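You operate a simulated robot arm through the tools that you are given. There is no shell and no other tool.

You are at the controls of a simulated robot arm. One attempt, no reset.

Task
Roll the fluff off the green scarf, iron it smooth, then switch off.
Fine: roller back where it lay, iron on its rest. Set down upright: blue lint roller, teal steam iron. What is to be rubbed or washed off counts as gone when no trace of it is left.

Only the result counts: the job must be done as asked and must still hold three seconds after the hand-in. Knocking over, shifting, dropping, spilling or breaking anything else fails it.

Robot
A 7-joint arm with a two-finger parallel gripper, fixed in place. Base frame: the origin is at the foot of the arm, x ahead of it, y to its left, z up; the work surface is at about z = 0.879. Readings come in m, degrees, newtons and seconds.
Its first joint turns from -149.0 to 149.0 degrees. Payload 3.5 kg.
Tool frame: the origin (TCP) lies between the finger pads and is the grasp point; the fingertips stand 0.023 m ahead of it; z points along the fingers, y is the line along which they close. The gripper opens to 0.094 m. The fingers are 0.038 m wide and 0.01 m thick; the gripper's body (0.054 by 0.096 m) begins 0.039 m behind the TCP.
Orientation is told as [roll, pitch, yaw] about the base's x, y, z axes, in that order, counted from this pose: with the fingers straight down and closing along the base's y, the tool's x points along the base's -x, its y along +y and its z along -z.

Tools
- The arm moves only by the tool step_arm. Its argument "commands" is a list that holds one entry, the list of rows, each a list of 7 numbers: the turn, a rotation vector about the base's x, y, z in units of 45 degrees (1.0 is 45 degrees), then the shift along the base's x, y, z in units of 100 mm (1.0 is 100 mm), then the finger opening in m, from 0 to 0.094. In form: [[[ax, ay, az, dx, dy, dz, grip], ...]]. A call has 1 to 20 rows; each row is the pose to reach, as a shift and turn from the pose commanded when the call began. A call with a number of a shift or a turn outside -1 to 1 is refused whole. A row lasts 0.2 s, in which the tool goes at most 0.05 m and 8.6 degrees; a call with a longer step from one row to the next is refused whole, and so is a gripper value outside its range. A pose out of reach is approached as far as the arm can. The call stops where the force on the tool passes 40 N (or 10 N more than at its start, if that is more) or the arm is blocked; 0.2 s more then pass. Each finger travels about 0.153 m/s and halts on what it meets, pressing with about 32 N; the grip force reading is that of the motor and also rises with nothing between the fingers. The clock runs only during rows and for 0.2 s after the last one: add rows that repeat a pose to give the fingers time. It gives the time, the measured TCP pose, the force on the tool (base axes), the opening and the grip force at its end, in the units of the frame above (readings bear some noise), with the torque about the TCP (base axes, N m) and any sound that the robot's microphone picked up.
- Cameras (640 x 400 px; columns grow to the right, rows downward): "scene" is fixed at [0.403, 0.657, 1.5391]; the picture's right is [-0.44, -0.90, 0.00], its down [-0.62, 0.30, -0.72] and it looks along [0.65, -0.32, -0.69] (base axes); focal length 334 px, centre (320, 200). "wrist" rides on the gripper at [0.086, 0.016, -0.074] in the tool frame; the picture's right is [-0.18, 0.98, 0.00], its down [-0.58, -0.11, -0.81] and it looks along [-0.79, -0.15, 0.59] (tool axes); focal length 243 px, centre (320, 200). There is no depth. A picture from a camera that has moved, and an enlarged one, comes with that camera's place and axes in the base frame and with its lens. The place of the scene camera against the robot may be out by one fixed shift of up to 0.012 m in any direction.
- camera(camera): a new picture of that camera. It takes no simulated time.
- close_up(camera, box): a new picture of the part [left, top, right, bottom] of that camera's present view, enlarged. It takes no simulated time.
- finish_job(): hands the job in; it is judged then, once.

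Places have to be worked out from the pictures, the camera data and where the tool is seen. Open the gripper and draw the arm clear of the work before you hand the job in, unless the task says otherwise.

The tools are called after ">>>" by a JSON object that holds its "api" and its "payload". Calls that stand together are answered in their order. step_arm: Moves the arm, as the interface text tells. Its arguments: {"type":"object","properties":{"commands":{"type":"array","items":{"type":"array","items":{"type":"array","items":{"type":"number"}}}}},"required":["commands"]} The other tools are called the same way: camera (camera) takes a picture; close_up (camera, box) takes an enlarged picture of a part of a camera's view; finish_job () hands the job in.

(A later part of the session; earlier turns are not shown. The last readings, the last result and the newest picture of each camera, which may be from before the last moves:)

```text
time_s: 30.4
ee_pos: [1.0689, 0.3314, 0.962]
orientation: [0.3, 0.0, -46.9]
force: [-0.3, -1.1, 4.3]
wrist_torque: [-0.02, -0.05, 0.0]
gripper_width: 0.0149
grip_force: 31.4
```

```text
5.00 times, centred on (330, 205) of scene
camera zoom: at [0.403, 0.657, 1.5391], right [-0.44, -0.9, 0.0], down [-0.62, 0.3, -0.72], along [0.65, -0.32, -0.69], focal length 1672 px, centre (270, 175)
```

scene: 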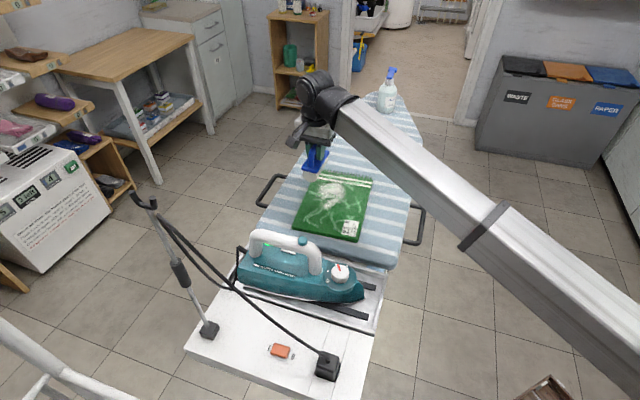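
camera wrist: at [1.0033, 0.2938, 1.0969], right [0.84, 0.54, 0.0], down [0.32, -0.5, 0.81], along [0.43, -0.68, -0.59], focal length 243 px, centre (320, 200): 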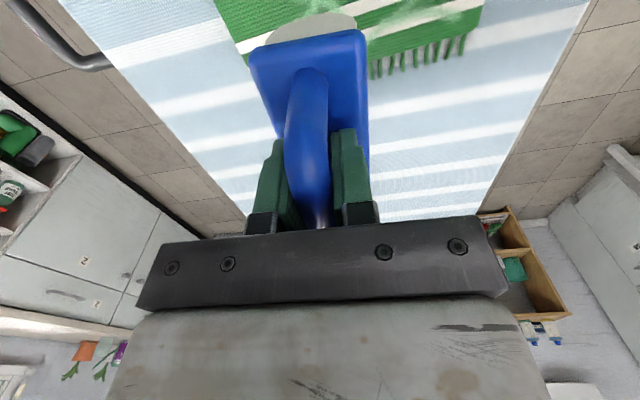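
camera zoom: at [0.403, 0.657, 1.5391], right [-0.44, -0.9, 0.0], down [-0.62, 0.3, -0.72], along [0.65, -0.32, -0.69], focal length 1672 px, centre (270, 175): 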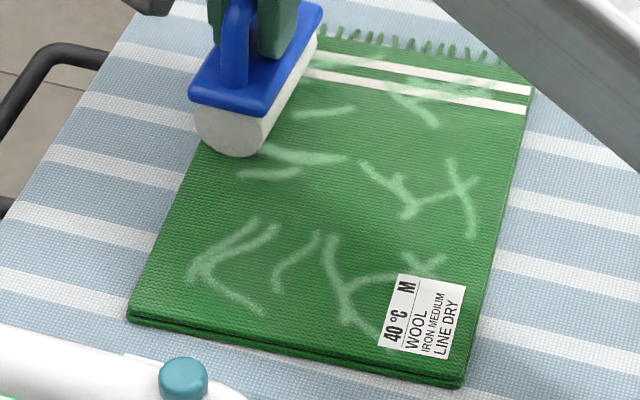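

The scarf is clean of fluff. I lift the roller and carry it back to where it lay.

>>> {"api": "step_arm", "payload": {"commands": [[[0, 0, 0, 0, 0, 0.3, 0], [0, 0, 0, 0, 0, 0.6, 0], [0, 0, 0, 0.15, -0.3, 0.6, 0], [0, 0, 0, 0.3, -0.65, 0.6, 0], [0, 0, 0, 0.4, -1, 0.6, 0], [0, 0, 0, 0.4, -1, 0.6, 0]]]}}

>>> {"api": "step_arm", "payload": {"commands": [[[0, 0, 0, 0.2, -0.4, 0, 0], [0, 0, 0, 0.4, -0.8, 0, 0], [0, 0, 0, 0.5, -1, 0, 0], [0, 0, 0, 0.5, -1, 0, 0]]]}}

>>> {"api": "step_arm", "payload": {"commands": [[[0, 0, 0, 0, -0.4, 0, 0], [0, 0, 0, 0, -0.8, 0, 0], [0, 0, 0, 0, -0.935, 0, 0], [0, 0, 0, 0, -0.935, 0, 0]]]}}

>>> {"api": "camera", "payload": {"camera": "wrist"}}

>>> {"api": "close_up", "payload": {"camera": "scene", "box": [350, 80, 430, 160]}}

>>> {"api": "close_up", "payload": {"camera": "scene", "box": [285, 165, 375, 245]}}

```text
time_s: 31.9
ee_pos: [1.1093, 0.2308, 1.0209]
orientation: [0.2, 0.0, -46.9]
force: [0.0, 0.1, -0.1]
wrist_torque: [0.02, -0.02, 0.0]
gripper_width: 0.0152
grip_force: 32.2
```

```text
time_s: 32.9
ee_pos: [1.1596, 0.1308, 1.0202]
orientation: [0.1, 0.1, -46.9]
force: [-0.2, -0.2, -1.1]
wrist_torque: [-0.03, 0.01, 0.0]
gripper_width: 0.0154
grip_force: 32.0
```

```text
time_s: 33.9
ee_pos: [1.1592, 0.037, 1.0201]
orientation: [0.1, 0.0, -47.0]
force: [-0.4, 0.0, -1.5]
wrist_torque: [0.01, 0.02, 0.0]
gripper_width: 0.015
grip_force: 32.0
```

```text
taken
camera wrist: at [1.1103, 0.1104, 1.0964], right [0.84, 0.54, 0.0], down [0.32, -0.5, 0.81], along [0.43, -0.68, -0.59], focal length 243 px, centre (320, 200)
```

wrist: 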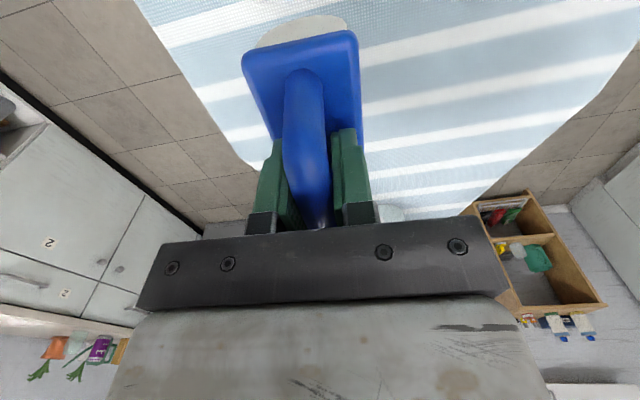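

```text
5.00 times, centred on (390, 120) of scene
camera zoom: at [0.403, 0.657, 1.5391], right [-0.44, -0.9, 0.0], down [-0.62, 0.3, -0.72], along [0.65, -0.32, -0.69], focal length 1672 px, centre (-30, 600)
```

zoom: 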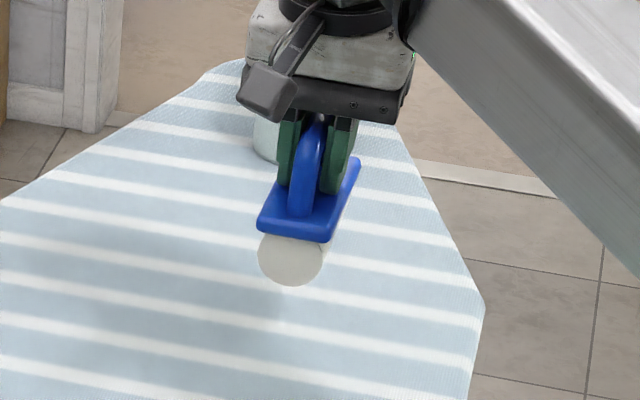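

```text
5.00 times, centred on (330, 205) of scene
camera zoom: at [0.403, 0.657, 1.5391], right [-0.44, -0.9, 0.0], down [-0.62, 0.3, -0.72], along [0.65, -0.32, -0.69], focal length 1672 px, centre (270, 175)
```

zoom: 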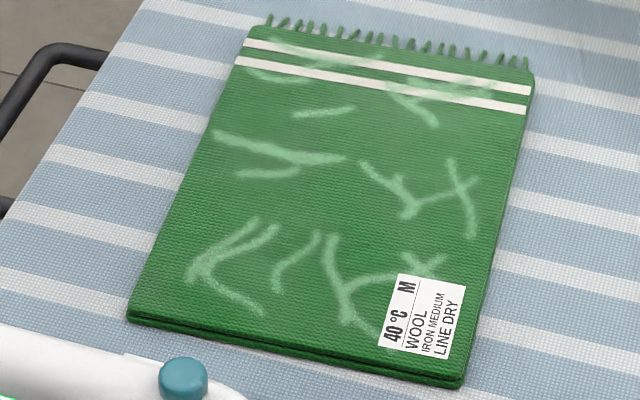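

The scarf is clean and unmoved. The roller is over its original place; I lower it until it touches.

>>> {"api": "step_arm", "payload": {"commands": [[[0, 0, 0, -0.005, 0, -0.3, 0], [0, 0, 0, -0.005, 0, -0.55, 0], [0, 0, 0, -0.005, 0, -0.64, 0], [0, 0, 0, -0.005, 0, -0.66, 0], [0, 0, 0, -0.005, 0, -0.67, 0], [0, 0, 0, -0.005, 0, -0.67, 0]]]}}

>>> {"api": "camera", "payload": {"camera": "wrist"}}

>>> {"api": "close_up", "payload": {"camera": "scene", "box": [350, 80, 430, 160]}}

```text
time_s: 35.2
ee_pos: [1.1572, 0.0377, 0.9537]
orientation: [0.1, 0.1, -46.9]
force: [0.2, 0.1, -1.3]
wrist_torque: [0.01, 0.03, 0.0]
gripper_width: 0.015
grip_force: 32.0
```

```text
taken
camera wrist: at [1.1092, 0.1111, 1.0292], right [0.84, 0.54, 0.0], down [0.32, -0.5, 0.81], along [0.43, -0.68, -0.59], focal length 243 px, centre (320, 200)
```

wrist: 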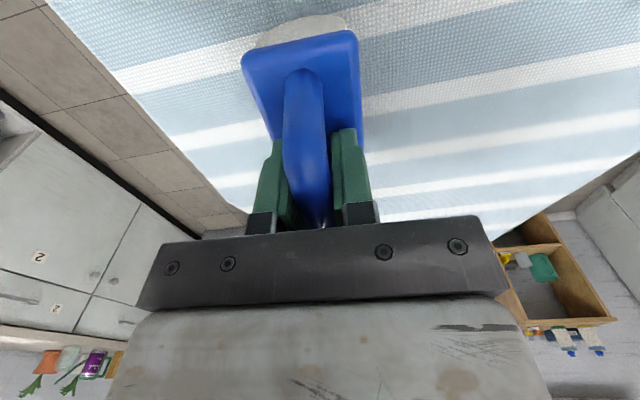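

```text
5.00 times, centred on (390, 120) of scene
camera zoom: at [0.403, 0.657, 1.5391], right [-0.44, -0.9, 0.0], down [-0.62, 0.3, -0.72], along [0.65, -0.32, -0.69], focal length 1672 px, centre (-30, 600)
```

zoom: 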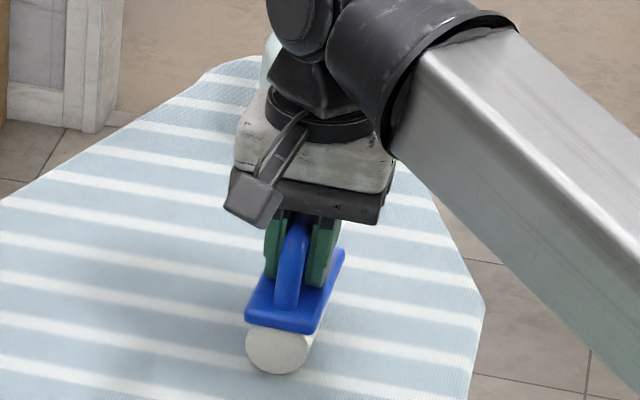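

Not quite touching, and the roller seems tipped by a few degrees about the handle. I zoom with the same box as my initial view to compare.

>>> {"api": "close_up", "payload": {"camera": "scene", "box": [360, 110, 410, 160]}}

>>> {"api": "close_up", "payload": {"camera": "wrist", "box": [220, 0, 380, 100]}}

```text
8.00 times, centred on (385, 135) of scene
camera zoom: at [0.403, 0.657, 1.5391], right [-0.44, -0.9, 0.0], down [-0.62, 0.3, -0.72], along [0.65, -0.32, -0.69], focal length 2675 px, centre (-200, 720)
```

zoom: 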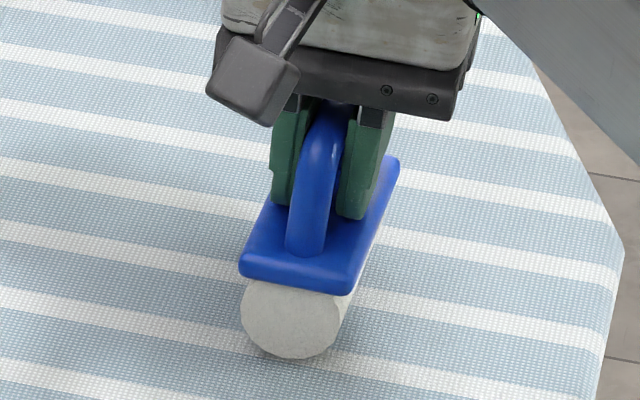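

```text
4.00 times, centred on (300, 50) of wrist
camera zoom: at [1.1092, 0.1111, 1.0292], right [0.84, 0.54, 0.0], down [0.32, -0.5, 0.81], along [0.43, -0.68, -0.59], focal length 970 px, centre (400, 800)
```

zoom: 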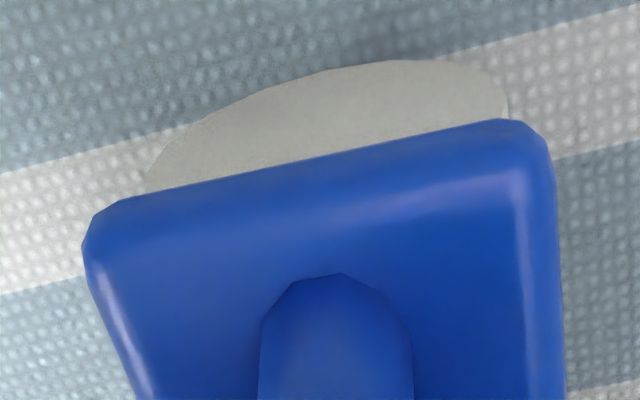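

Compared with the start, the roller hangs a little towards -w at its bottom (about 2–3° tip) and ~1.5 mm high. I correct the tip and lower until contact.

>>> {"api": "step_arm", "payload": {"commands": [[[0.038, -0.041, 0, 0, 0, 0, 0], [0.038, -0.041, 0, 0, 0, -0.01, 0], [0.038, -0.041, 0, 0, 0, -0.015, 0], [0.038, -0.041, 0, 0, 0, -0.015, 0]]]}}

>>> {"api": "close_up", "payload": {"camera": "scene", "box": [360, 110, 410, 160]}}

```text
time_s: 36.2
ee_pos: [1.1581, 0.037, 0.9529]
orientation: [2.5, 0.1, -46.9]
force: [1.0, 0.6, -1.3]
wrist_torque: [0.03, 0.02, -0.03]
gripper_width: 0.0154
grip_force: 32.3
```

```text
8.00 times, centred on (385, 135) of scene
camera zoom: at [0.403, 0.657, 1.5391], right [-0.44, -0.9, 0.0], down [-0.62, 0.3, -0.72], along [0.65, -0.32, -0.69], focal length 2675 px, centre (-200, 720)
```

zoom: 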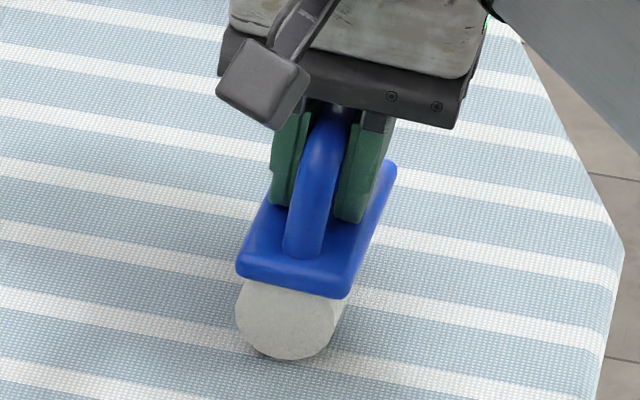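

Closer to the initial outline. I keep lowering in sub-millimetre steps.

>>> {"api": "step_arm", "payload": {"commands": [[[0, 0, 0, 0, 0, -0.005, 0], [0, 0, 0, 0, 0, -0.01, 0], [0, 0, 0, 0, 0, -0.01, 0]]]}}

>>> {"api": "step_arm", "payload": {"commands": [[[0, 0, 0, 0, 0, -0.005, 0], [0, 0, 0, 0, 0, -0.005, 0]]]}}

```text
time_s: 37.0
ee_pos: [1.158, 0.0383, 0.9514]
orientation: [2.6, 0.1, -46.9]
force: [-1.0, -0.1, -0.8]
wrist_torque: [-0.02, 0.0, -0.02]
gripper_width: 0.0155
grip_force: 31.9
```

```text
time_s: 37.6
ee_pos: [1.1573, 0.0381, 0.9506]
orientation: [2.5, 0.0, -46.9]
force: [0.2, 1.0, -1.0]
wrist_torque: [-0.03, 0.02, -0.01]
gripper_width: 0.0152
grip_force: 31.9
```

>>> {"api": "step_arm", "payload": {"commands": [[[0, 0, 0, 0, 0, -0.005, 0], [0, 0, 0, 0, 0, -0.01, 0], [0, 0, 0, 0, 0, -0.01, 0]]]}}

>>> {"api": "close_up", "payload": {"camera": "scene", "box": [360, 110, 410, 160]}}

```text
time_s: 38.5
ee_pos: [1.1574, 0.0376, 0.9504]
orientation: [2.7, -0.1, -46.9]
force: [0.8, 0.1, 6.1]
wrist_torque: [-0.01, 0.0, 0.0]
gripper_width: 0.0151
grip_force: 31.4
```

```text
8.00 times, centred on (385, 135) of scene
camera zoom: at [0.403, 0.657, 1.5391], right [-0.44, -0.9, 0.0], down [-0.62, 0.3, -0.72], along [0.65, -0.32, -0.69], focal length 2675 px, centre (-200, 720)
```

zoom: 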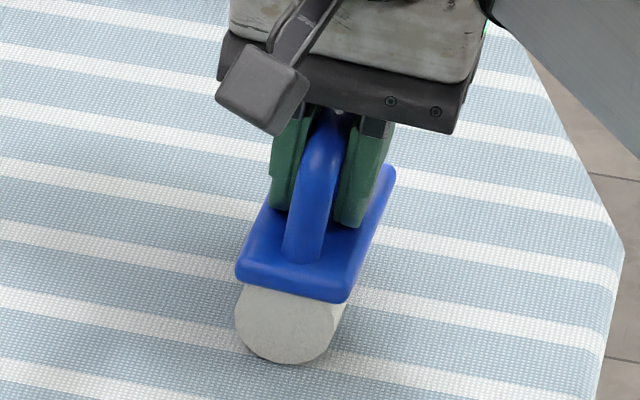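

Contact at 6 N and the outline matches the start within ~2 mm. I release gently.

>>> {"api": "step_arm", "payload": {"commands": [[[0, 0, 0, 0, 0, 0.004, 0.01], [0, 0, 0, 0, 0, 0.004, 0.02], [0, 0, 0, 0, 0, 0.004, 0.025], [0, 0, 0, 0, 0, 0.004, 0.03], [0, 0, 0, 0, 0, 0.004, 0.03]]]}}

>>> {"api": "close_up", "payload": {"camera": "scene", "box": [360, 110, 410, 160]}}

>>> {"api": "camera", "payload": {"camera": "wrist"}}

```text
time_s: 39.6
ee_pos: [1.1575, 0.0374, 0.9499]
orientation: [2.7, 0.1, -46.9]
force: [1.1, 1.0, 4.1]
wrist_torque: [0.03, 0.03, 0.01]
gripper_width: 0.0301
grip_force: 0.2
```

```text
8.00 times, centred on (385, 135) of scene
camera zoom: at [0.403, 0.657, 1.5391], right [-0.44, -0.9, 0.0], down [-0.62, 0.3, -0.72], along [0.65, -0.32, -0.69], focal length 2675 px, centre (-200, 720)
```

zoom: 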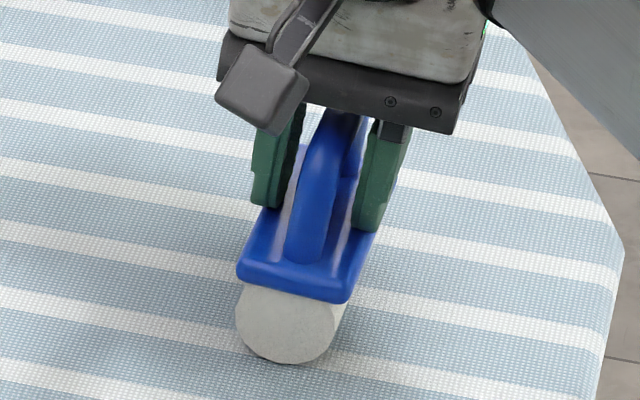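

```text
taken
camera wrist: at [1.1064, 0.1091, 1.0265], right [0.84, 0.54, 0.05], down [0.29, -0.52, 0.8], along [0.45, -0.66, -0.6], focal length 243 px, centre (320, 200)
```

wrist: 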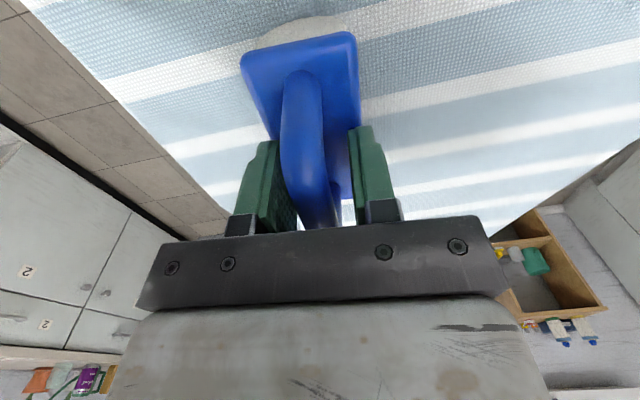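

Released; roller stands. A fingertip may touch the plate, so I lift straight up with fingers opening.

>>> {"api": "step_arm", "payload": {"commands": [[[0, 0, 0, 0, 0, 0.03, 0.035], [0, 0, 0, 0, 0, 0.08, 0.045], [0, 0, 0, 0, 0, 0.25, 0.06], [0, 0, 0, 0, 0, 0.5, 0.07], [0, 0, 0, 0, 0, 0.9, 0.07], [0, 0, 0, 0, 0, 0.9, 0.07]]]}}

>>> {"api": "close_up", "payload": {"camera": "scene", "box": [360, 110, 410, 160]}}

>>> {"api": "camera", "payload": {"camera": "wrist"}}

```text
time_s: 41.0
ee_pos: [1.1579, 0.0387, 1.0402]
orientation: [2.6, 0.1, -47.0]
force: [-0.3, 0.7, 0.2]
wrist_torque: [-0.01, 0.04, 0.0]
gripper_width: 0.07
grip_force: 0.0
```

```text
8.00 times, centred on (385, 135) of scene
camera zoom: at [0.403, 0.657, 1.5391], right [-0.44, -0.9, 0.0], down [-0.62, 0.3, -0.72], along [0.65, -0.32, -0.69], focal length 2675 px, centre (-200, 720)
```

zoom: 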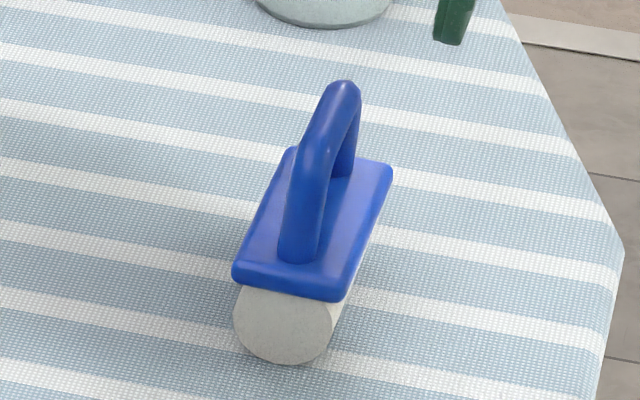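

```text
taken
camera wrist: at [1.107, 0.1099, 1.1166], right [0.84, 0.54, 0.05], down [0.29, -0.52, 0.8], along [0.45, -0.66, -0.6], focal length 243 px, centre (320, 200)
```

wrist: 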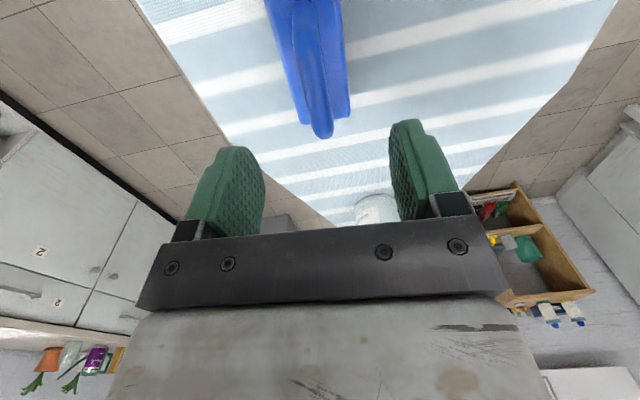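

The roller is back within about a millimetre. Now I lift, undo the tip and swing over towards the iron, turning the hand to +55° so it can grip the handle across.

>>> {"api": "step_arm", "payload": {"commands": [[[-0.038, 0.041, 0, 0, 0, 0.3, 0.094], [-0.038, 0.041, 0, 0, 0, 0.7, 0.094], [-0.038, 0.041, 0, -0.2, 0.2, 1, 0.094], [-0.038, 0.041, 0, -0.5, 0.5, 1, 0.094], [-0.038, 0.041, 0, -0.8, 0.8, 1, 0.094], [-0.038, 0.041, 0, -1, 1, 1, 0.094]]]}}

>>> {"api": "step_arm", "payload": {"commands": [[[0, 0, 0.18, -0.2, 0.2, 0.2, 0.094], [0, 0, 0.36, -0.4, 0.4, 0.4, 0.094], [0, 0, 0.54, -0.6, 0.6, 0.5, 0.094], [0, 0, 0.72, -0.8, 0.8, 0.5, 0.094], [0, 0, 0.9, -1, 1, 0.5, 0.094], [0, 0, 1, -1, 1, 0.5, 0.094]]]}}

>>> {"api": "step_arm", "payload": {"commands": [[[0, 0, 0.18, -0.2, 0.2, 0, 0.094], [0, 0, 0.36, -0.4, 0.4, 0, 0.094], [0, 0, 0.54, -0.6, 0.6, 0, 0.094], [0, 0, 0.72, -0.8, 0.8, 0, 0.094], [0, 0, 0.9, -1, 1, 0, 0.094], [0, 0, 1, -1, 1, 0, 0.094]]]}}

>>> {"api": "camera", "payload": {"camera": "wrist"}}

>>> {"api": "camera", "payload": {"camera": "scene"}}

```text
time_s: 42.5
ee_pos: [1.0566, 0.1376, 1.1405]
orientation: [0.1, 0.0, -47.0]
force: [0.8, -0.3, 0.1]
wrist_torque: [-0.01, 0.04, 0.04]
gripper_width: 0.0941
grip_force: 0.0
```

```text
time_s: 43.9
ee_pos: [0.9552, 0.2397, 1.1905]
orientation: [0.3, -0.1, -2.8]
force: [0.5, 10.5, -2.5]
wrist_torque: [-1.01, -0.21, -1.09]
gripper_width: 0.0942
grip_force: 0.1
stopped in row 6: the force on the tool passed its limit at 48 N (the readings are from after the stop); the commanded pose is now the measured one
```

```text
time_s: 44.2
ee_pos: [0.953, 0.2424, 1.1918]
orientation: [0.5, -0.3, -2.5]
force: [-0.8, 10.2, -2.3]
wrist_torque: [-1.01, -0.21, -1.06]
gripper_width: 0.0936
grip_force: 0.1
stopped in row 1: the force on the tool passed its limit at 75 N (the readings are from after the stop); the commanded pose is now the measured one
```

```text
taken
camera wrist: at [0.8668, 0.2616, 1.2661], right [0.23, 0.97, 0.01], down [0.57, -0.14, 0.81], along [0.79, -0.18, -0.59], focal length 243 px, centre (320, 200)
```

wrist: 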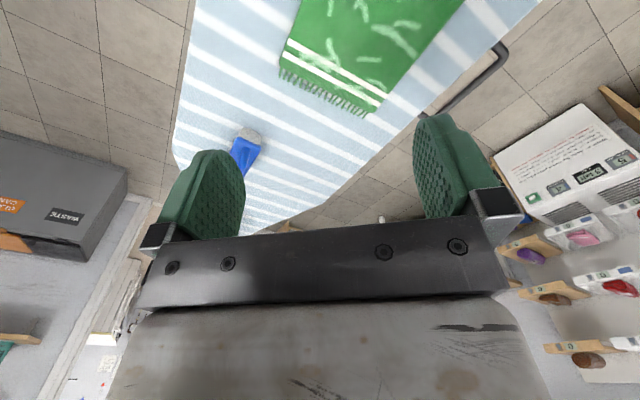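

```text
taken
```

scene: 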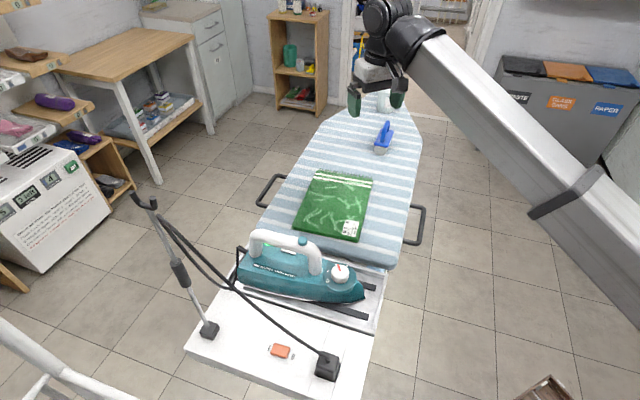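

There is an unexpected steady push on the hand in mid-air; I suspect the hand or camera touches the robot's own forearm. I look closely.

>>> {"api": "close_up", "payload": {"camera": "scene", "box": [330, 0, 490, 120]}}

```text
3.33 times, centred on (410, 60) of scene
camera zoom: at [0.403, 0.657, 1.5391], right [-0.44, -0.9, 0.0], down [-0.62, 0.3, -0.72], along [0.65, -0.32, -0.69], focal length 1115 px, centre (20, 667)
```

zoom: 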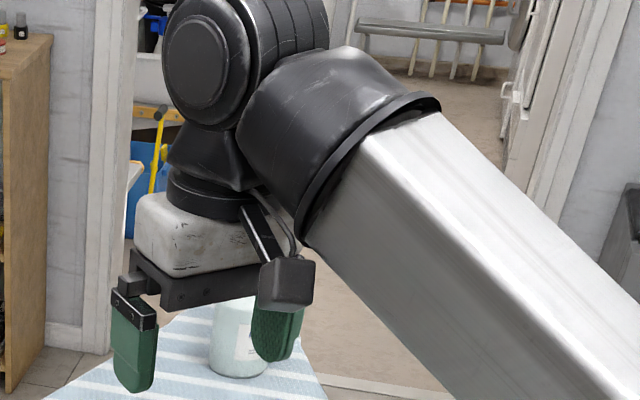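

The wrist camera is touching the forearm in this turn. I back out the way I came, then turn the hand the other way (towards -125°), which keeps the camera on the far side.

>>> {"api": "step_arm", "payload": {"commands": [[[0, 0, -0.15, 0.2, -0.2, 0, 0.094], [0, 0, -0.33, 0.4, -0.4, 0, 0.094], [0, 0, -0.5, 0.4, -0.4, 0, 0.094], [0, 0, -0.68, 0.4, -0.4, 0, 0.094], [0, 0, -0.85, 0.4, -0.4, 0, 0.094], [0, 0, -0.99, 0.4, -0.4, 0, 0.094]]]}}

>>> {"api": "camera", "payload": {"camera": "scene"}}

```text
time_s: 45.6
ee_pos: [0.994, 0.2028, 1.1918]
orientation: [0.5, -0.1, -47.0]
force: [-0.1, 0.6, -0.3]
wrist_torque: [0.03, 0.03, -0.02]
gripper_width: 0.094
grip_force: 0.2
```

```text
taken
```

scene: 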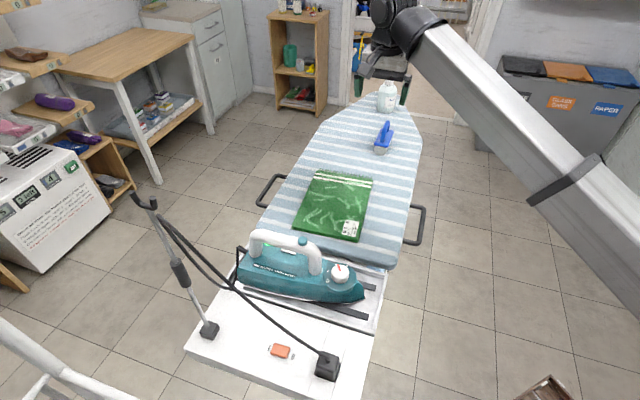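

Free again. Now I turn the hand from -47° to about -92° while moving towards the iron.

>>> {"api": "step_arm", "payload": {"commands": [[[0, 0, -0.18, -0.1, 0.2, 0, 0.094], [0, 0, -0.36, -0.3, 0.4, 0, 0.094], [0, 0, -0.54, -0.5, 0.6, 0, 0.094], [0, 0, -0.72, -0.7, 0.8, 0, 0.094], [0, 0, -0.9, -0.8, 1, 0, 0.094], [0, 0, -1, -0.8, 1, 0, 0.094]]]}}

>>> {"api": "camera", "payload": {"camera": "wrist"}}

>>> {"api": "camera", "payload": {"camera": "scene"}}

```text
time_s: 47.0
ee_pos: [0.9132, 0.3037, 1.1914]
orientation: [0.4, -0.2, -92.0]
force: [-0.9, 0.1, -0.8]
wrist_torque: [-0.02, 0.01, -0.04]
gripper_width: 0.094
grip_force: 0.2
```

```text
taken
camera wrist: at [0.9311, 0.3885, 1.2665], right [0.98, -0.22, 0.01], down [-0.14, -0.58, 0.81], along [-0.17, -0.79, -0.59], focal length 243 px, centre (320, 200)
```

wrist: 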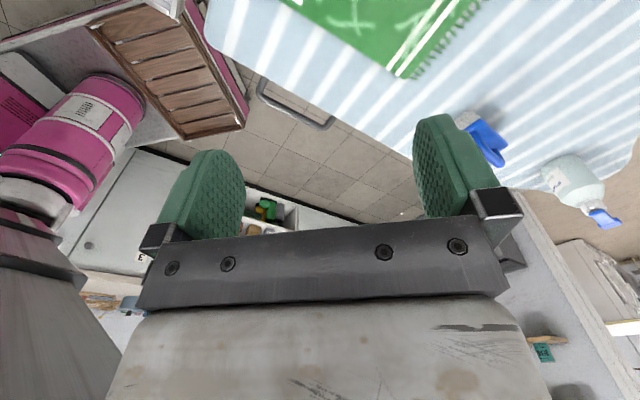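

```text
taken
```

scene: 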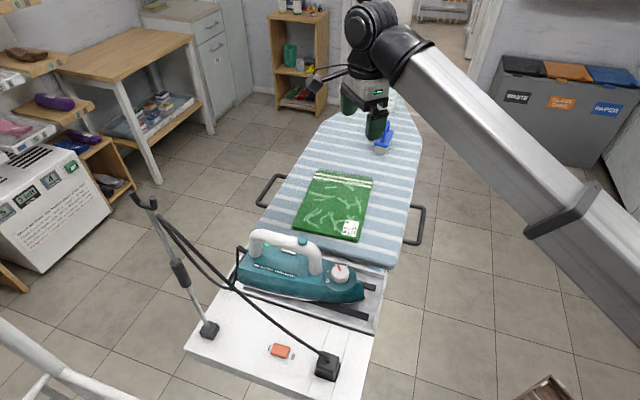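

Clear so far. I turn on to -125° and approach above the iron, checking the view midway.

>>> {"api": "step_arm", "payload": {"commands": [[[0, 0, -0.18, -0.1, 0.2, 0, 0.094], [0, 0, -0.36, -0.3, 0.4, 0, 0.094], [0, 0, -0.54, -0.5, 0.6, 0, 0.094], [0, 0, -0.733, -0.7, 0.8, 0, 0.094], [0, 0, -0.733, -0.7, 1, 0, 0.094], [0, 0, -0.733, -0.7, 1, 0, 0.094]]]}}

>>> {"api": "camera", "payload": {"camera": "wrist"}}

>>> {"api": "camera", "payload": {"camera": "scene"}}

```text
refused: row 4 steps farther than a row can; nothing moved
```

```text
taken
camera wrist: at [0.9311, 0.3885, 1.2665], right [0.98, -0.22, 0.01], down [-0.14, -0.58, 0.81], along [-0.17, -0.79, -0.59], focal length 243 px, centre (320, 200)
```

wrist: 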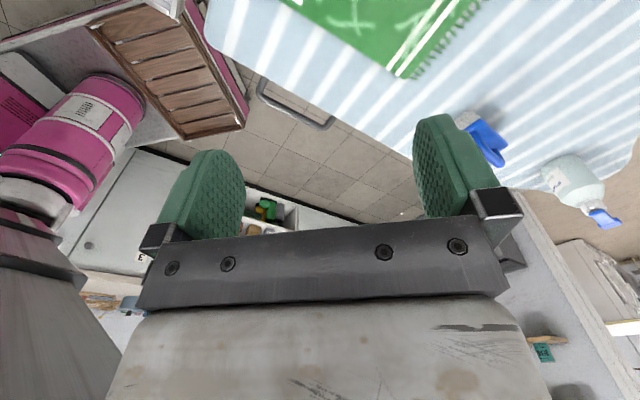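

```text
taken
```

scene: 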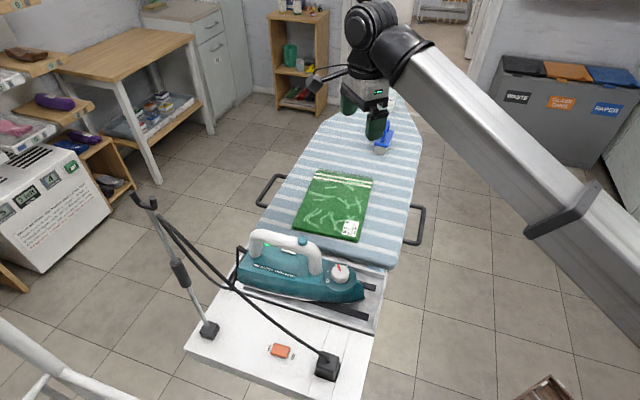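

One row turned slightly too far; I respace the turn.

>>> {"api": "step_arm", "payload": {"commands": [[[0, 0, -0.18, -0.1, 0.2, 0, 0.094], [0, 0, -0.36, -0.3, 0.4, 0, 0.094], [0, 0, -0.54, -0.5, 0.6, 0, 0.094], [0, 0, -0.7, -0.7, 0.8, 0, 0.094], [0, 0, -0.733, -0.7, 1, 0, 0.094], [0, 0, -0.733, -0.7, 1, 0, 0.094]]]}}

>>> {"api": "camera", "payload": {"camera": "wrist"}}

>>> {"api": "camera", "payload": {"camera": "scene"}}

```text
time_s: 48.4
ee_pos: [0.8421, 0.4029, 1.1912]
orientation: [0.5, -0.1, -124.8]
force: [-0.2, -0.6, -0.1]
wrist_torque: [-0.02, 0.02, -0.01]
gripper_width: 0.0941
grip_force: 0.0
```

```text
taken
camera wrist: at [0.9046, 0.4638, 1.2659], right [0.7, -0.71, 0.01], down [-0.43, -0.41, 0.81], along [-0.57, -0.57, -0.59], focal length 243 px, centre (320, 200)
```

wrist: 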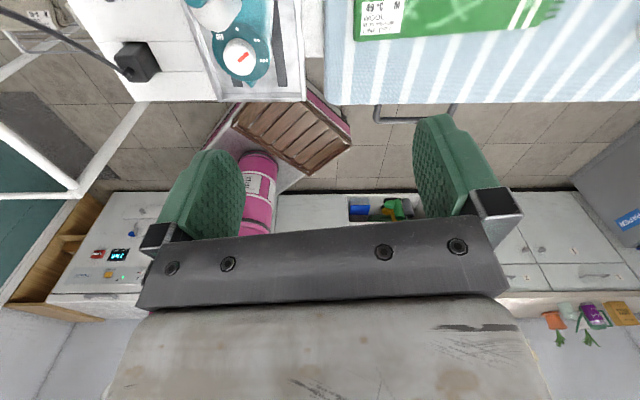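

```text
taken
```

scene: 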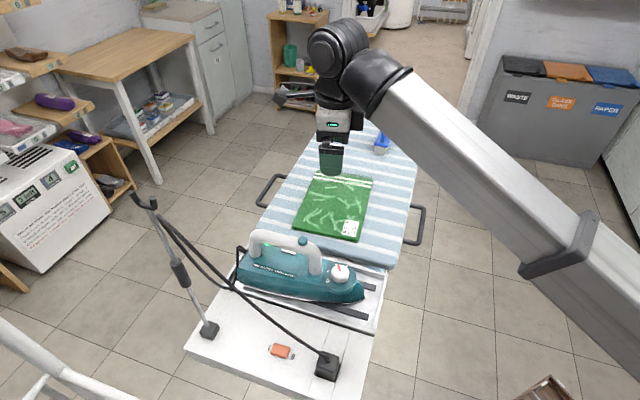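

The iron axis looks aligned with the hand now. I move closer above it.

>>> {"api": "step_arm", "payload": {"commands": [[[0, 0, 0, -0.3, 0.3, 0, 0.094], [0, 0, 0, -0.6, 0.6, 0, 0.094], [0, 0, 0, -0.7, 0.9, 0, 0.094], [0, 0, 0, -0.7, 0.9, 0, 0.094]]]}}

>>> {"api": "camera", "payload": {"camera": "wrist"}}

>>> {"api": "close_up", "payload": {"camera": "scene", "box": [200, 100, 420, 300]}}

```text
time_s: 49.4
ee_pos: [0.7727, 0.4936, 1.1901]
orientation: [0.5, -0.2, -125.0]
force: [-0.4, 0.4, -0.1]
wrist_torque: [-0.02, -0.02, -0.04]
gripper_width: 0.094
grip_force: 0.1
```

```text
taken
camera wrist: at [0.8347, 0.5546, 1.2657], right [0.7, -0.71, 0.01], down [-0.43, -0.41, 0.81], along [-0.57, -0.57, -0.59], focal length 243 px, centre (320, 200)
```

wrist: 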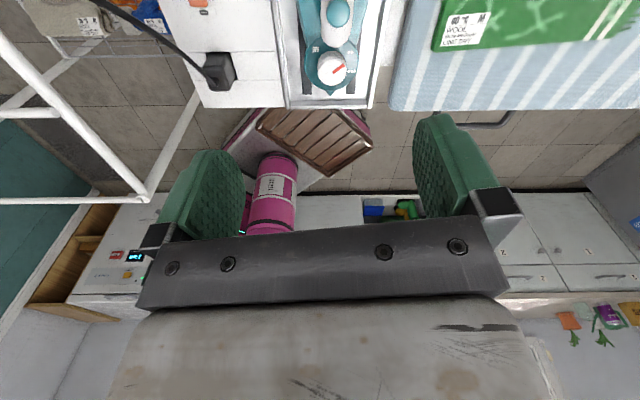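

```text
2.00 times, centred on (310, 200) of scene
camera zoom: at [0.403, 0.657, 1.5391], right [-0.44, -0.9, 0.0], down [-0.62, 0.3, -0.72], along [0.65, -0.32, -0.69], focal length 669 px, centre (340, 200)
```

zoom: 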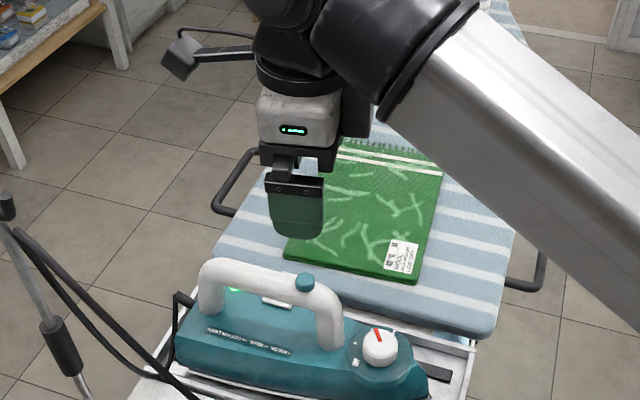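

The tray and iron axis look more like -135°. I turn 11° further and back off along the iron to see the whole handle.

>>> {"api": "step_arm", "payload": {"commands": [[[0, 0, -0.12, 0.2, 0.2, 0, 0.094], [0, 0, -0.24, 0.4, 0.4, 0, 0.094], [0, 0, -0.24, 0.6, 0.5, 0, 0.094], [0, 0, -0.24, 0.6, 0.5, 0, 0.094]]]}}

>>> {"api": "camera", "payload": {"camera": "wrist"}}

>>> {"api": "camera", "payload": {"camera": "scene"}}

```text
time_s: 50.4
ee_pos: [0.8334, 0.5433, 1.1909]
orientation: [0.4, -0.1, -135.7]
force: [-0.6, -0.3, -0.1]
wrist_torque: [0.0, 0.02, 0.0]
gripper_width: 0.0939
grip_force: 0.0
```

```text
taken
camera wrist: at [0.9059, 0.5917, 1.2656], right [0.56, -0.83, 0.01], down [-0.5, -0.32, 0.81], along [-0.67, -0.45, -0.59], focal length 243 px, centre (320, 200)
```

wrist: 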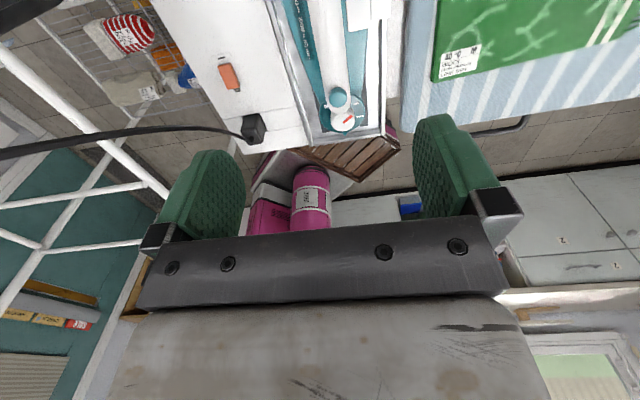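

```text
taken
```

scene: 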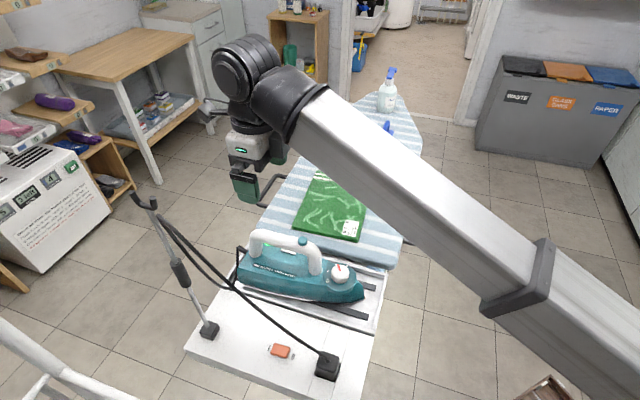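

Alignment is close now. I zoom in on the iron from the wrist.

>>> {"api": "close_up", "payload": {"camera": "wrist", "box": [240, 0, 420, 140]}}

```text
2.86 times, centred on (330, 70) of wrist
camera zoom: at [0.9059, 0.5917, 1.2656], right [0.56, -0.83, 0.01], down [-0.5, -0.32, 0.81], along [-0.67, -0.45, -0.59], focal length 693 px, centre (291, 571)
```

zoom: 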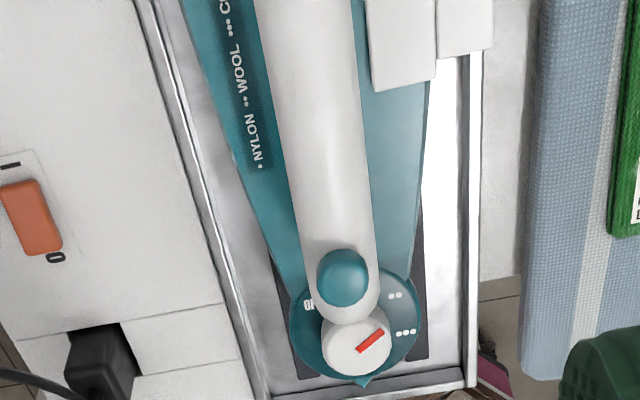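

Dial reads •• (wool), which is right for this label. I back off a bit more along the axis to see the entire handle.

>>> {"api": "step_arm", "payload": {"commands": [[[0, 0, 0, 0.3, 0.3, 0.2, 0.094], [0, 0, 0, 0.6, 0.55, 0.4, 0.094], [0, 0, 0, 0.6, 0.55, 0.4, 0.094]]]}}

>>> {"api": "close_up", "payload": {"camera": "wrist", "box": [200, 0, 420, 150]}}

```text
time_s: 51.2
ee_pos: [0.8948, 0.5982, 1.2297]
orientation: [0.6, -0.1, -135.7]
force: [0.4, 0.2, -0.8]
wrist_torque: [-0.02, 0.02, -0.01]
gripper_width: 0.0943
grip_force: 0.0
```

```text
2.67 times, centred on (310, 75) of wrist
camera zoom: at [0.9659, 0.6463, 1.3055], right [0.56, -0.83, 0.01], down [-0.5, -0.32, 0.81], along [-0.67, -0.45, -0.59], focal length 647 px, centre (347, 533)
```

zoom: 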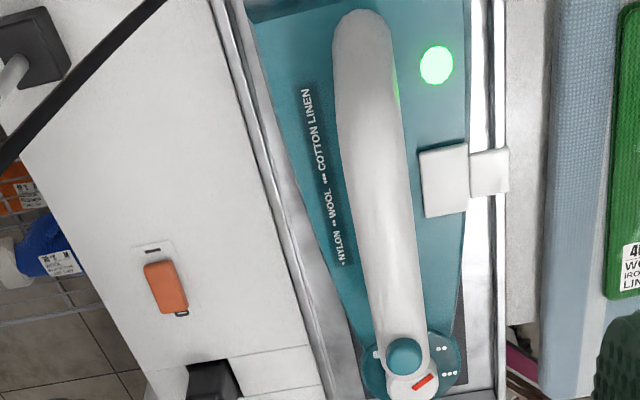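

Handle runs from about (0.80, 0.497) at the steam button to (0.895, 0.587) at the rear. I will grip 40 mm behind the button at about (0.827, 0.522), so I move above it.

>>> {"api": "step_arm", "payload": {"commands": [[[0, 0, -0.018, -0.3, -0.3, 0, 0.094], [0, 0, -0.018, -0.6, -0.6, 0, 0.094], [0, 0, -0.018, -0.68, -0.757, -0.3, 0.094], [0, 0, -0.018, -0.68, -0.757, -0.7, 0.094], [0, 0, -0.018, -0.68, -0.757, -1, 0.094], [0, 0, -0.018, -0.68, -0.757, -1, 0.094]]]}}

>>> {"api": "camera", "payload": {"camera": "wrist"}}

>>> {"api": "close_up", "payload": {"camera": "scene", "box": [190, 140, 390, 310]}}

```text
time_s: 52.6
ee_pos: [0.8263, 0.5235, 1.13]
orientation: [0.5, -0.1, -136.5]
force: [-0.8, 0.2, 0.2]
wrist_torque: [0.0, -0.03, 0.01]
gripper_width: 0.0939
grip_force: 0.0
```

```text
taken
camera wrist: at [0.8987, 0.5693, 1.2056], right [0.54, -0.84, 0.01], down [-0.5, -0.32, 0.81], along [-0.67, -0.44, -0.59], focal length 243 px, centre (320, 200)
```

wrist: 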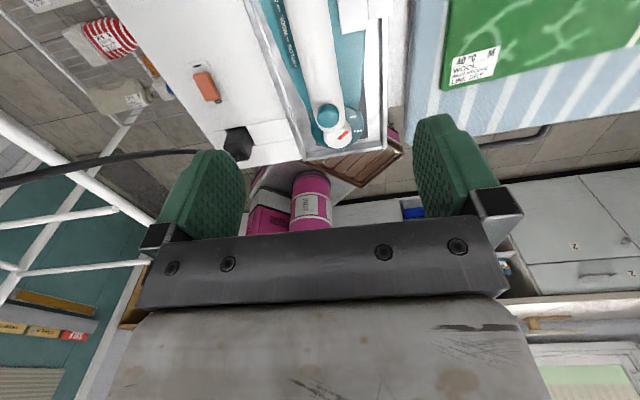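

```text
2.35 times, centred on (290, 225) of scene
camera zoom: at [0.403, 0.657, 1.5391], right [-0.44, -0.9, 0.0], down [-0.62, 0.3, -0.72], along [0.65, -0.32, -0.69], focal length 787 px, centre (391, 141)
```

zoom: 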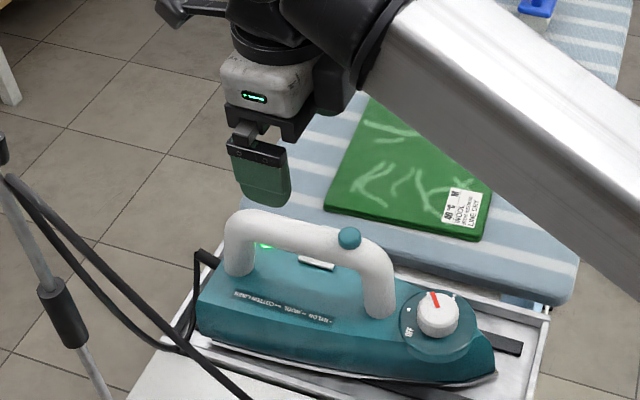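

I zoom to check lateral alignment with the handle before descending.

>>> {"api": "close_up", "payload": {"camera": "wrist", "box": [240, 0, 400, 150]}}

```text
2.67 times, centred on (320, 75) of wrist
camera zoom: at [0.8987, 0.5693, 1.2056], right [0.54, -0.84, 0.01], down [-0.5, -0.32, 0.81], along [-0.67, -0.44, -0.59], focal length 647 px, centre (320, 533)
```

zoom: 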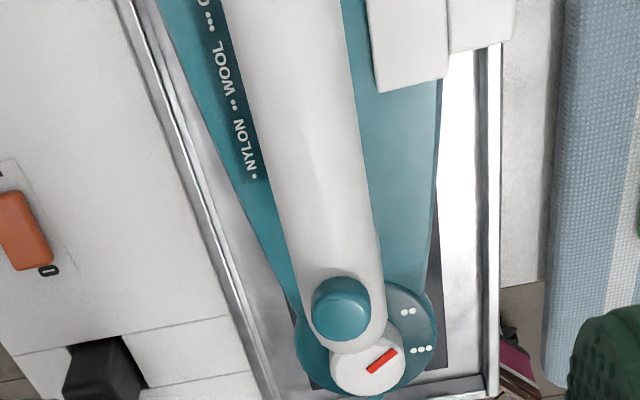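

The handle is centred under the hand. I descend 100 mm (removing the half-degree roll), then check.

>>> {"api": "step_arm", "payload": {"commands": [[[-0.011, 0, 0, 0, 0, -0.3, 0.094], [-0.011, 0, 0, 0, 0, -0.6, 0.094], [-0.011, 0, 0, 0, 0, -0.9, 0.094], [-0.011, 0, 0, 0, 0, -1, 0.094], [-0.011, 0, 0, 0, 0, -1, 0.094]]]}}

>>> {"api": "camera", "payload": {"camera": "wrist"}}

>>> {"api": "close_up", "payload": {"camera": "scene", "box": [190, 140, 390, 310]}}

```text
time_s: 53.8
ee_pos: [0.825, 0.5219, 1.0302]
orientation: [0.8, -0.5, -136.5]
force: [0.1, 0.4, -0.1]
wrist_torque: [-0.03, 0.03, 0.02]
gripper_width: 0.094
grip_force: 0.0
```

```text
taken
camera wrist: at [0.8982, 0.5704, 1.1051], right [0.54, -0.84, 0.02], down [-0.5, -0.31, 0.81], along [-0.67, -0.45, -0.59], focal length 243 px, centre (320, 200)
```

wrist: 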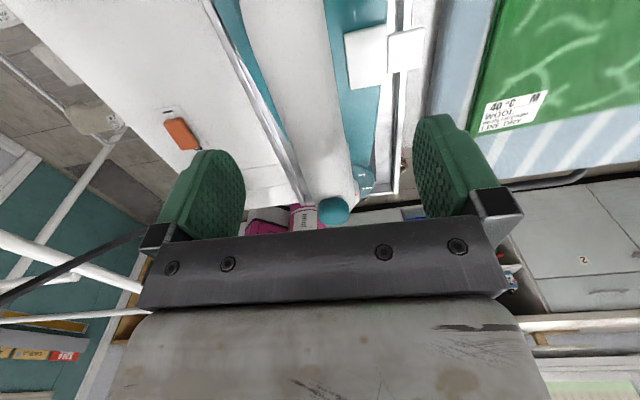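

```text
2.35 times, centred on (290, 225) of scene
camera zoom: at [0.403, 0.657, 1.5391], right [-0.44, -0.9, 0.0], down [-0.62, 0.3, -0.72], along [0.65, -0.32, -0.69], focal length 787 px, centre (391, 141)
```

zoom: 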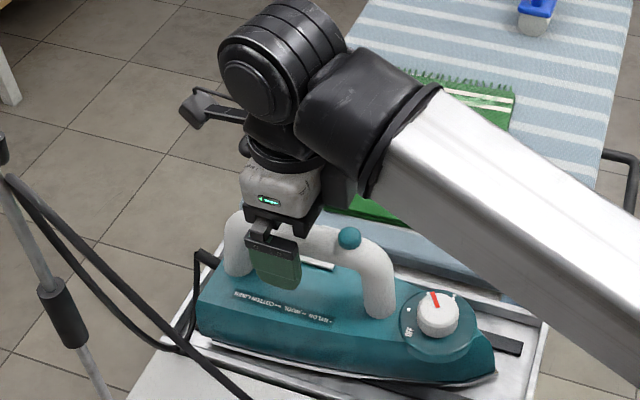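

The handle is nearly centred (about 2 mm off); I correct the tilt, shift 1–2 mm, and go down the last 30 mm.

>>> {"api": "step_arm", "payload": {"commands": [[[0.0205, 0.0042, 0, -0.01, 0.015, -0.1, 0.094], [0.0205, 0.0042, 0, -0.01, 0.015, -0.2, 0.094], [0.0205, 0.0042, 0, -0.01, 0.015, -0.3, 0.094], [0.0205, 0.0042, 0, -0.01, 0.015, -0.3, 0.094]]]}}

>>> {"api": "camera", "payload": {"camera": "wrist"}}

>>> {"api": "close_up", "payload": {"camera": "scene", "box": [230, 190, 350, 300]}}

```text
time_s: 54.8
ee_pos: [0.8265, 0.523, 1.0001]
orientation: [0.0, 0.0, -136.5]
force: [-0.2, 0.8, -0.2]
wrist_torque: [-0.03, -0.02, 0.04]
gripper_width: 0.0938
grip_force: 0.1
```

```text
taken
camera wrist: at [0.8978, 0.5698, 1.0759], right [0.54, -0.84, 0.0], down [-0.5, -0.32, 0.81], along [-0.68, -0.44, -0.59], focal length 243 px, centre (320, 200)
```

wrist: 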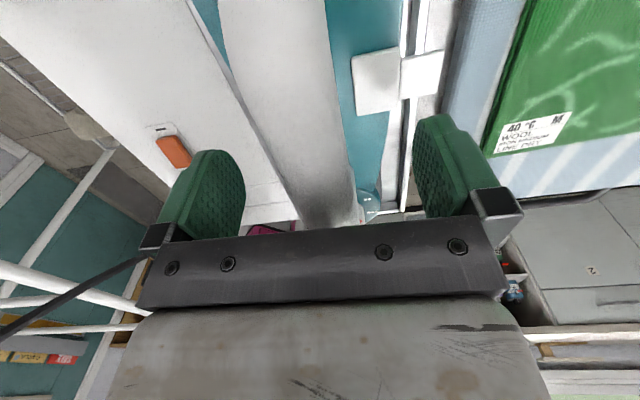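

```text
3.64 times, centred on (290, 245) of scene
camera zoom: at [0.403, 0.657, 1.5391], right [-0.44, -0.9, 0.0], down [-0.62, 0.3, -0.72], along [0.65, -0.32, -0.69], focal length 1216 px, centre (429, 36)
```

zoom: 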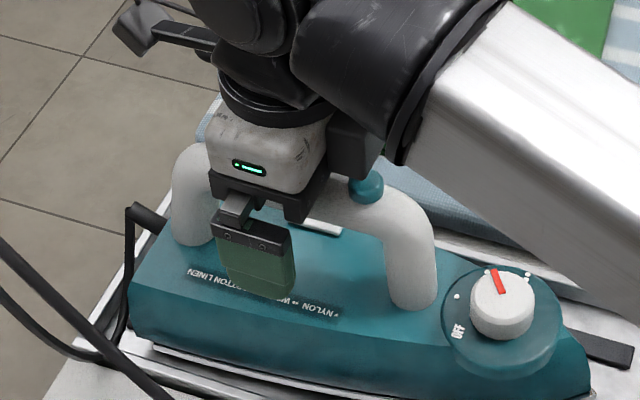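

Position looks right with no contact. I close on the handle.

>>> {"api": "step_arm", "payload": {"commands": [[[0, 0, 0, 0, 0, 0, 0.07], [0, 0, 0, 0, 0, 0, 0.05], [0, 0, 0, 0, 0, 0, 0.035], [0, 0, 0, 0, 0, 0, 0.02], [0, 0, 0, 0, 0, 0, 0.0], [0, 0, 0, 0, 0, 0, 0.0]]]}}

>>> {"api": "camera", "payload": {"camera": "wrist"}}

>>> {"api": "close_up", "payload": {"camera": "scene", "box": [230, 190, 350, 300]}}

```text
time_s: 56.2
ee_pos: [0.8252, 0.5235, 1.0008]
orientation: [0.1, 0.0, -136.5]
force: [-0.4, -1.7, 0.0]
wrist_torque: [-0.07, 0.03, 0.49]
gripper_width: 0.0285
grip_force: 31.7
```

```text
taken
camera wrist: at [0.8978, 0.5697, 1.0761], right [0.54, -0.84, 0.0], down [-0.5, -0.32, 0.81], along [-0.68, -0.44, -0.59], focal length 243 px, centre (320, 200)
```

wrist: 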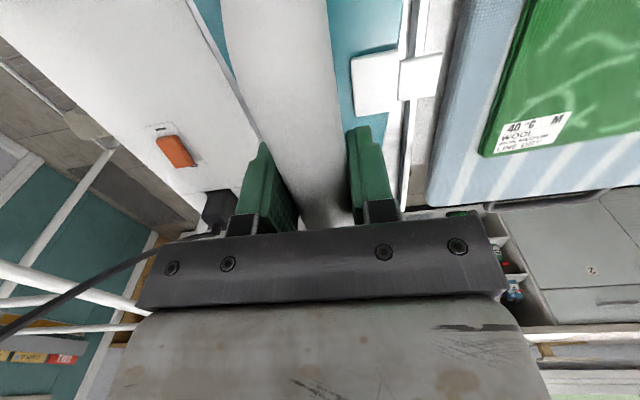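

```text
3.64 times, centred on (290, 245) of scene
camera zoom: at [0.403, 0.657, 1.5391], right [-0.44, -0.9, 0.0], down [-0.62, 0.3, -0.72], along [0.65, -0.32, -0.69], focal length 1216 px, centre (429, 36)
```

zoom: 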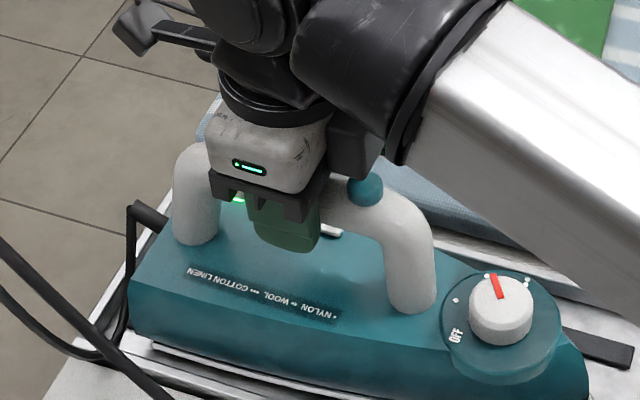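

Gripped at 28.5 mm. I lift the iron 40 mm and check weight and tilt.

>>> {"api": "step_arm", "payload": {"commands": [[[0, 0, 0, 0, 0, 0.05, 0], [0, 0, 0, 0, 0, 0.15, 0], [0, 0, 0, 0, 0, 0.3, 0], [0, 0, 0, 0, 0, 0.4, 0], [0, 0, 0, 0, 0, 0.4, 0]]]}}

>>> {"api": "camera", "payload": {"camera": "wrist"}}

>>> {"api": "camera", "payload": {"camera": "scene"}}

```text
time_s: 57.4
ee_pos: [0.8245, 0.5235, 1.0407]
orientation: [0.0, 0.0, -136.5]
force: [0.5, -0.6, -10.9]
wrist_torque: [0.12, -0.14, -0.02]
gripper_width: 0.0289
grip_force: 32.3
```

```text
taken
camera wrist: at [0.8975, 0.5705, 1.1157], right [0.54, -0.84, 0.0], down [-0.5, -0.32, 0.81], along [-0.68, -0.44, -0.59], focal length 243 px, centre (320, 200)
```

wrist: 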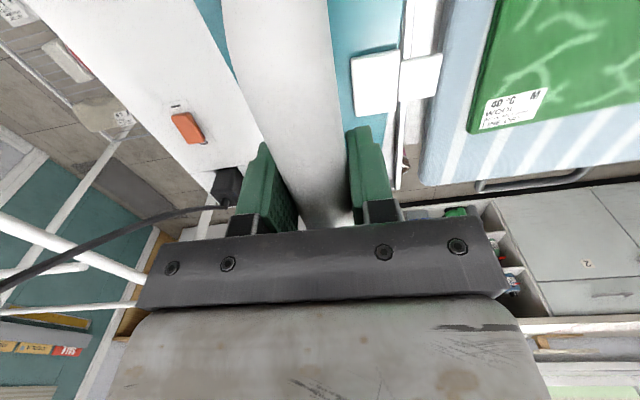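

```text
taken
```

scene: 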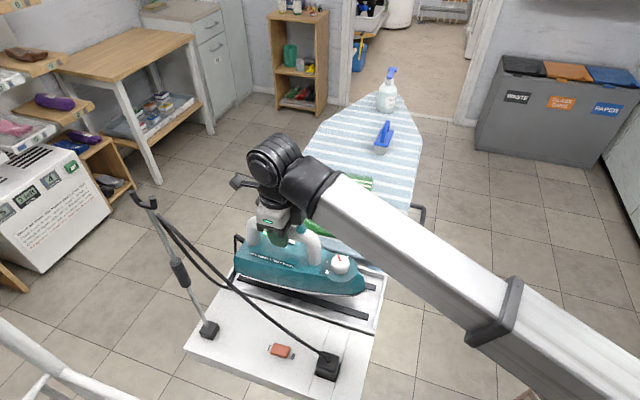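

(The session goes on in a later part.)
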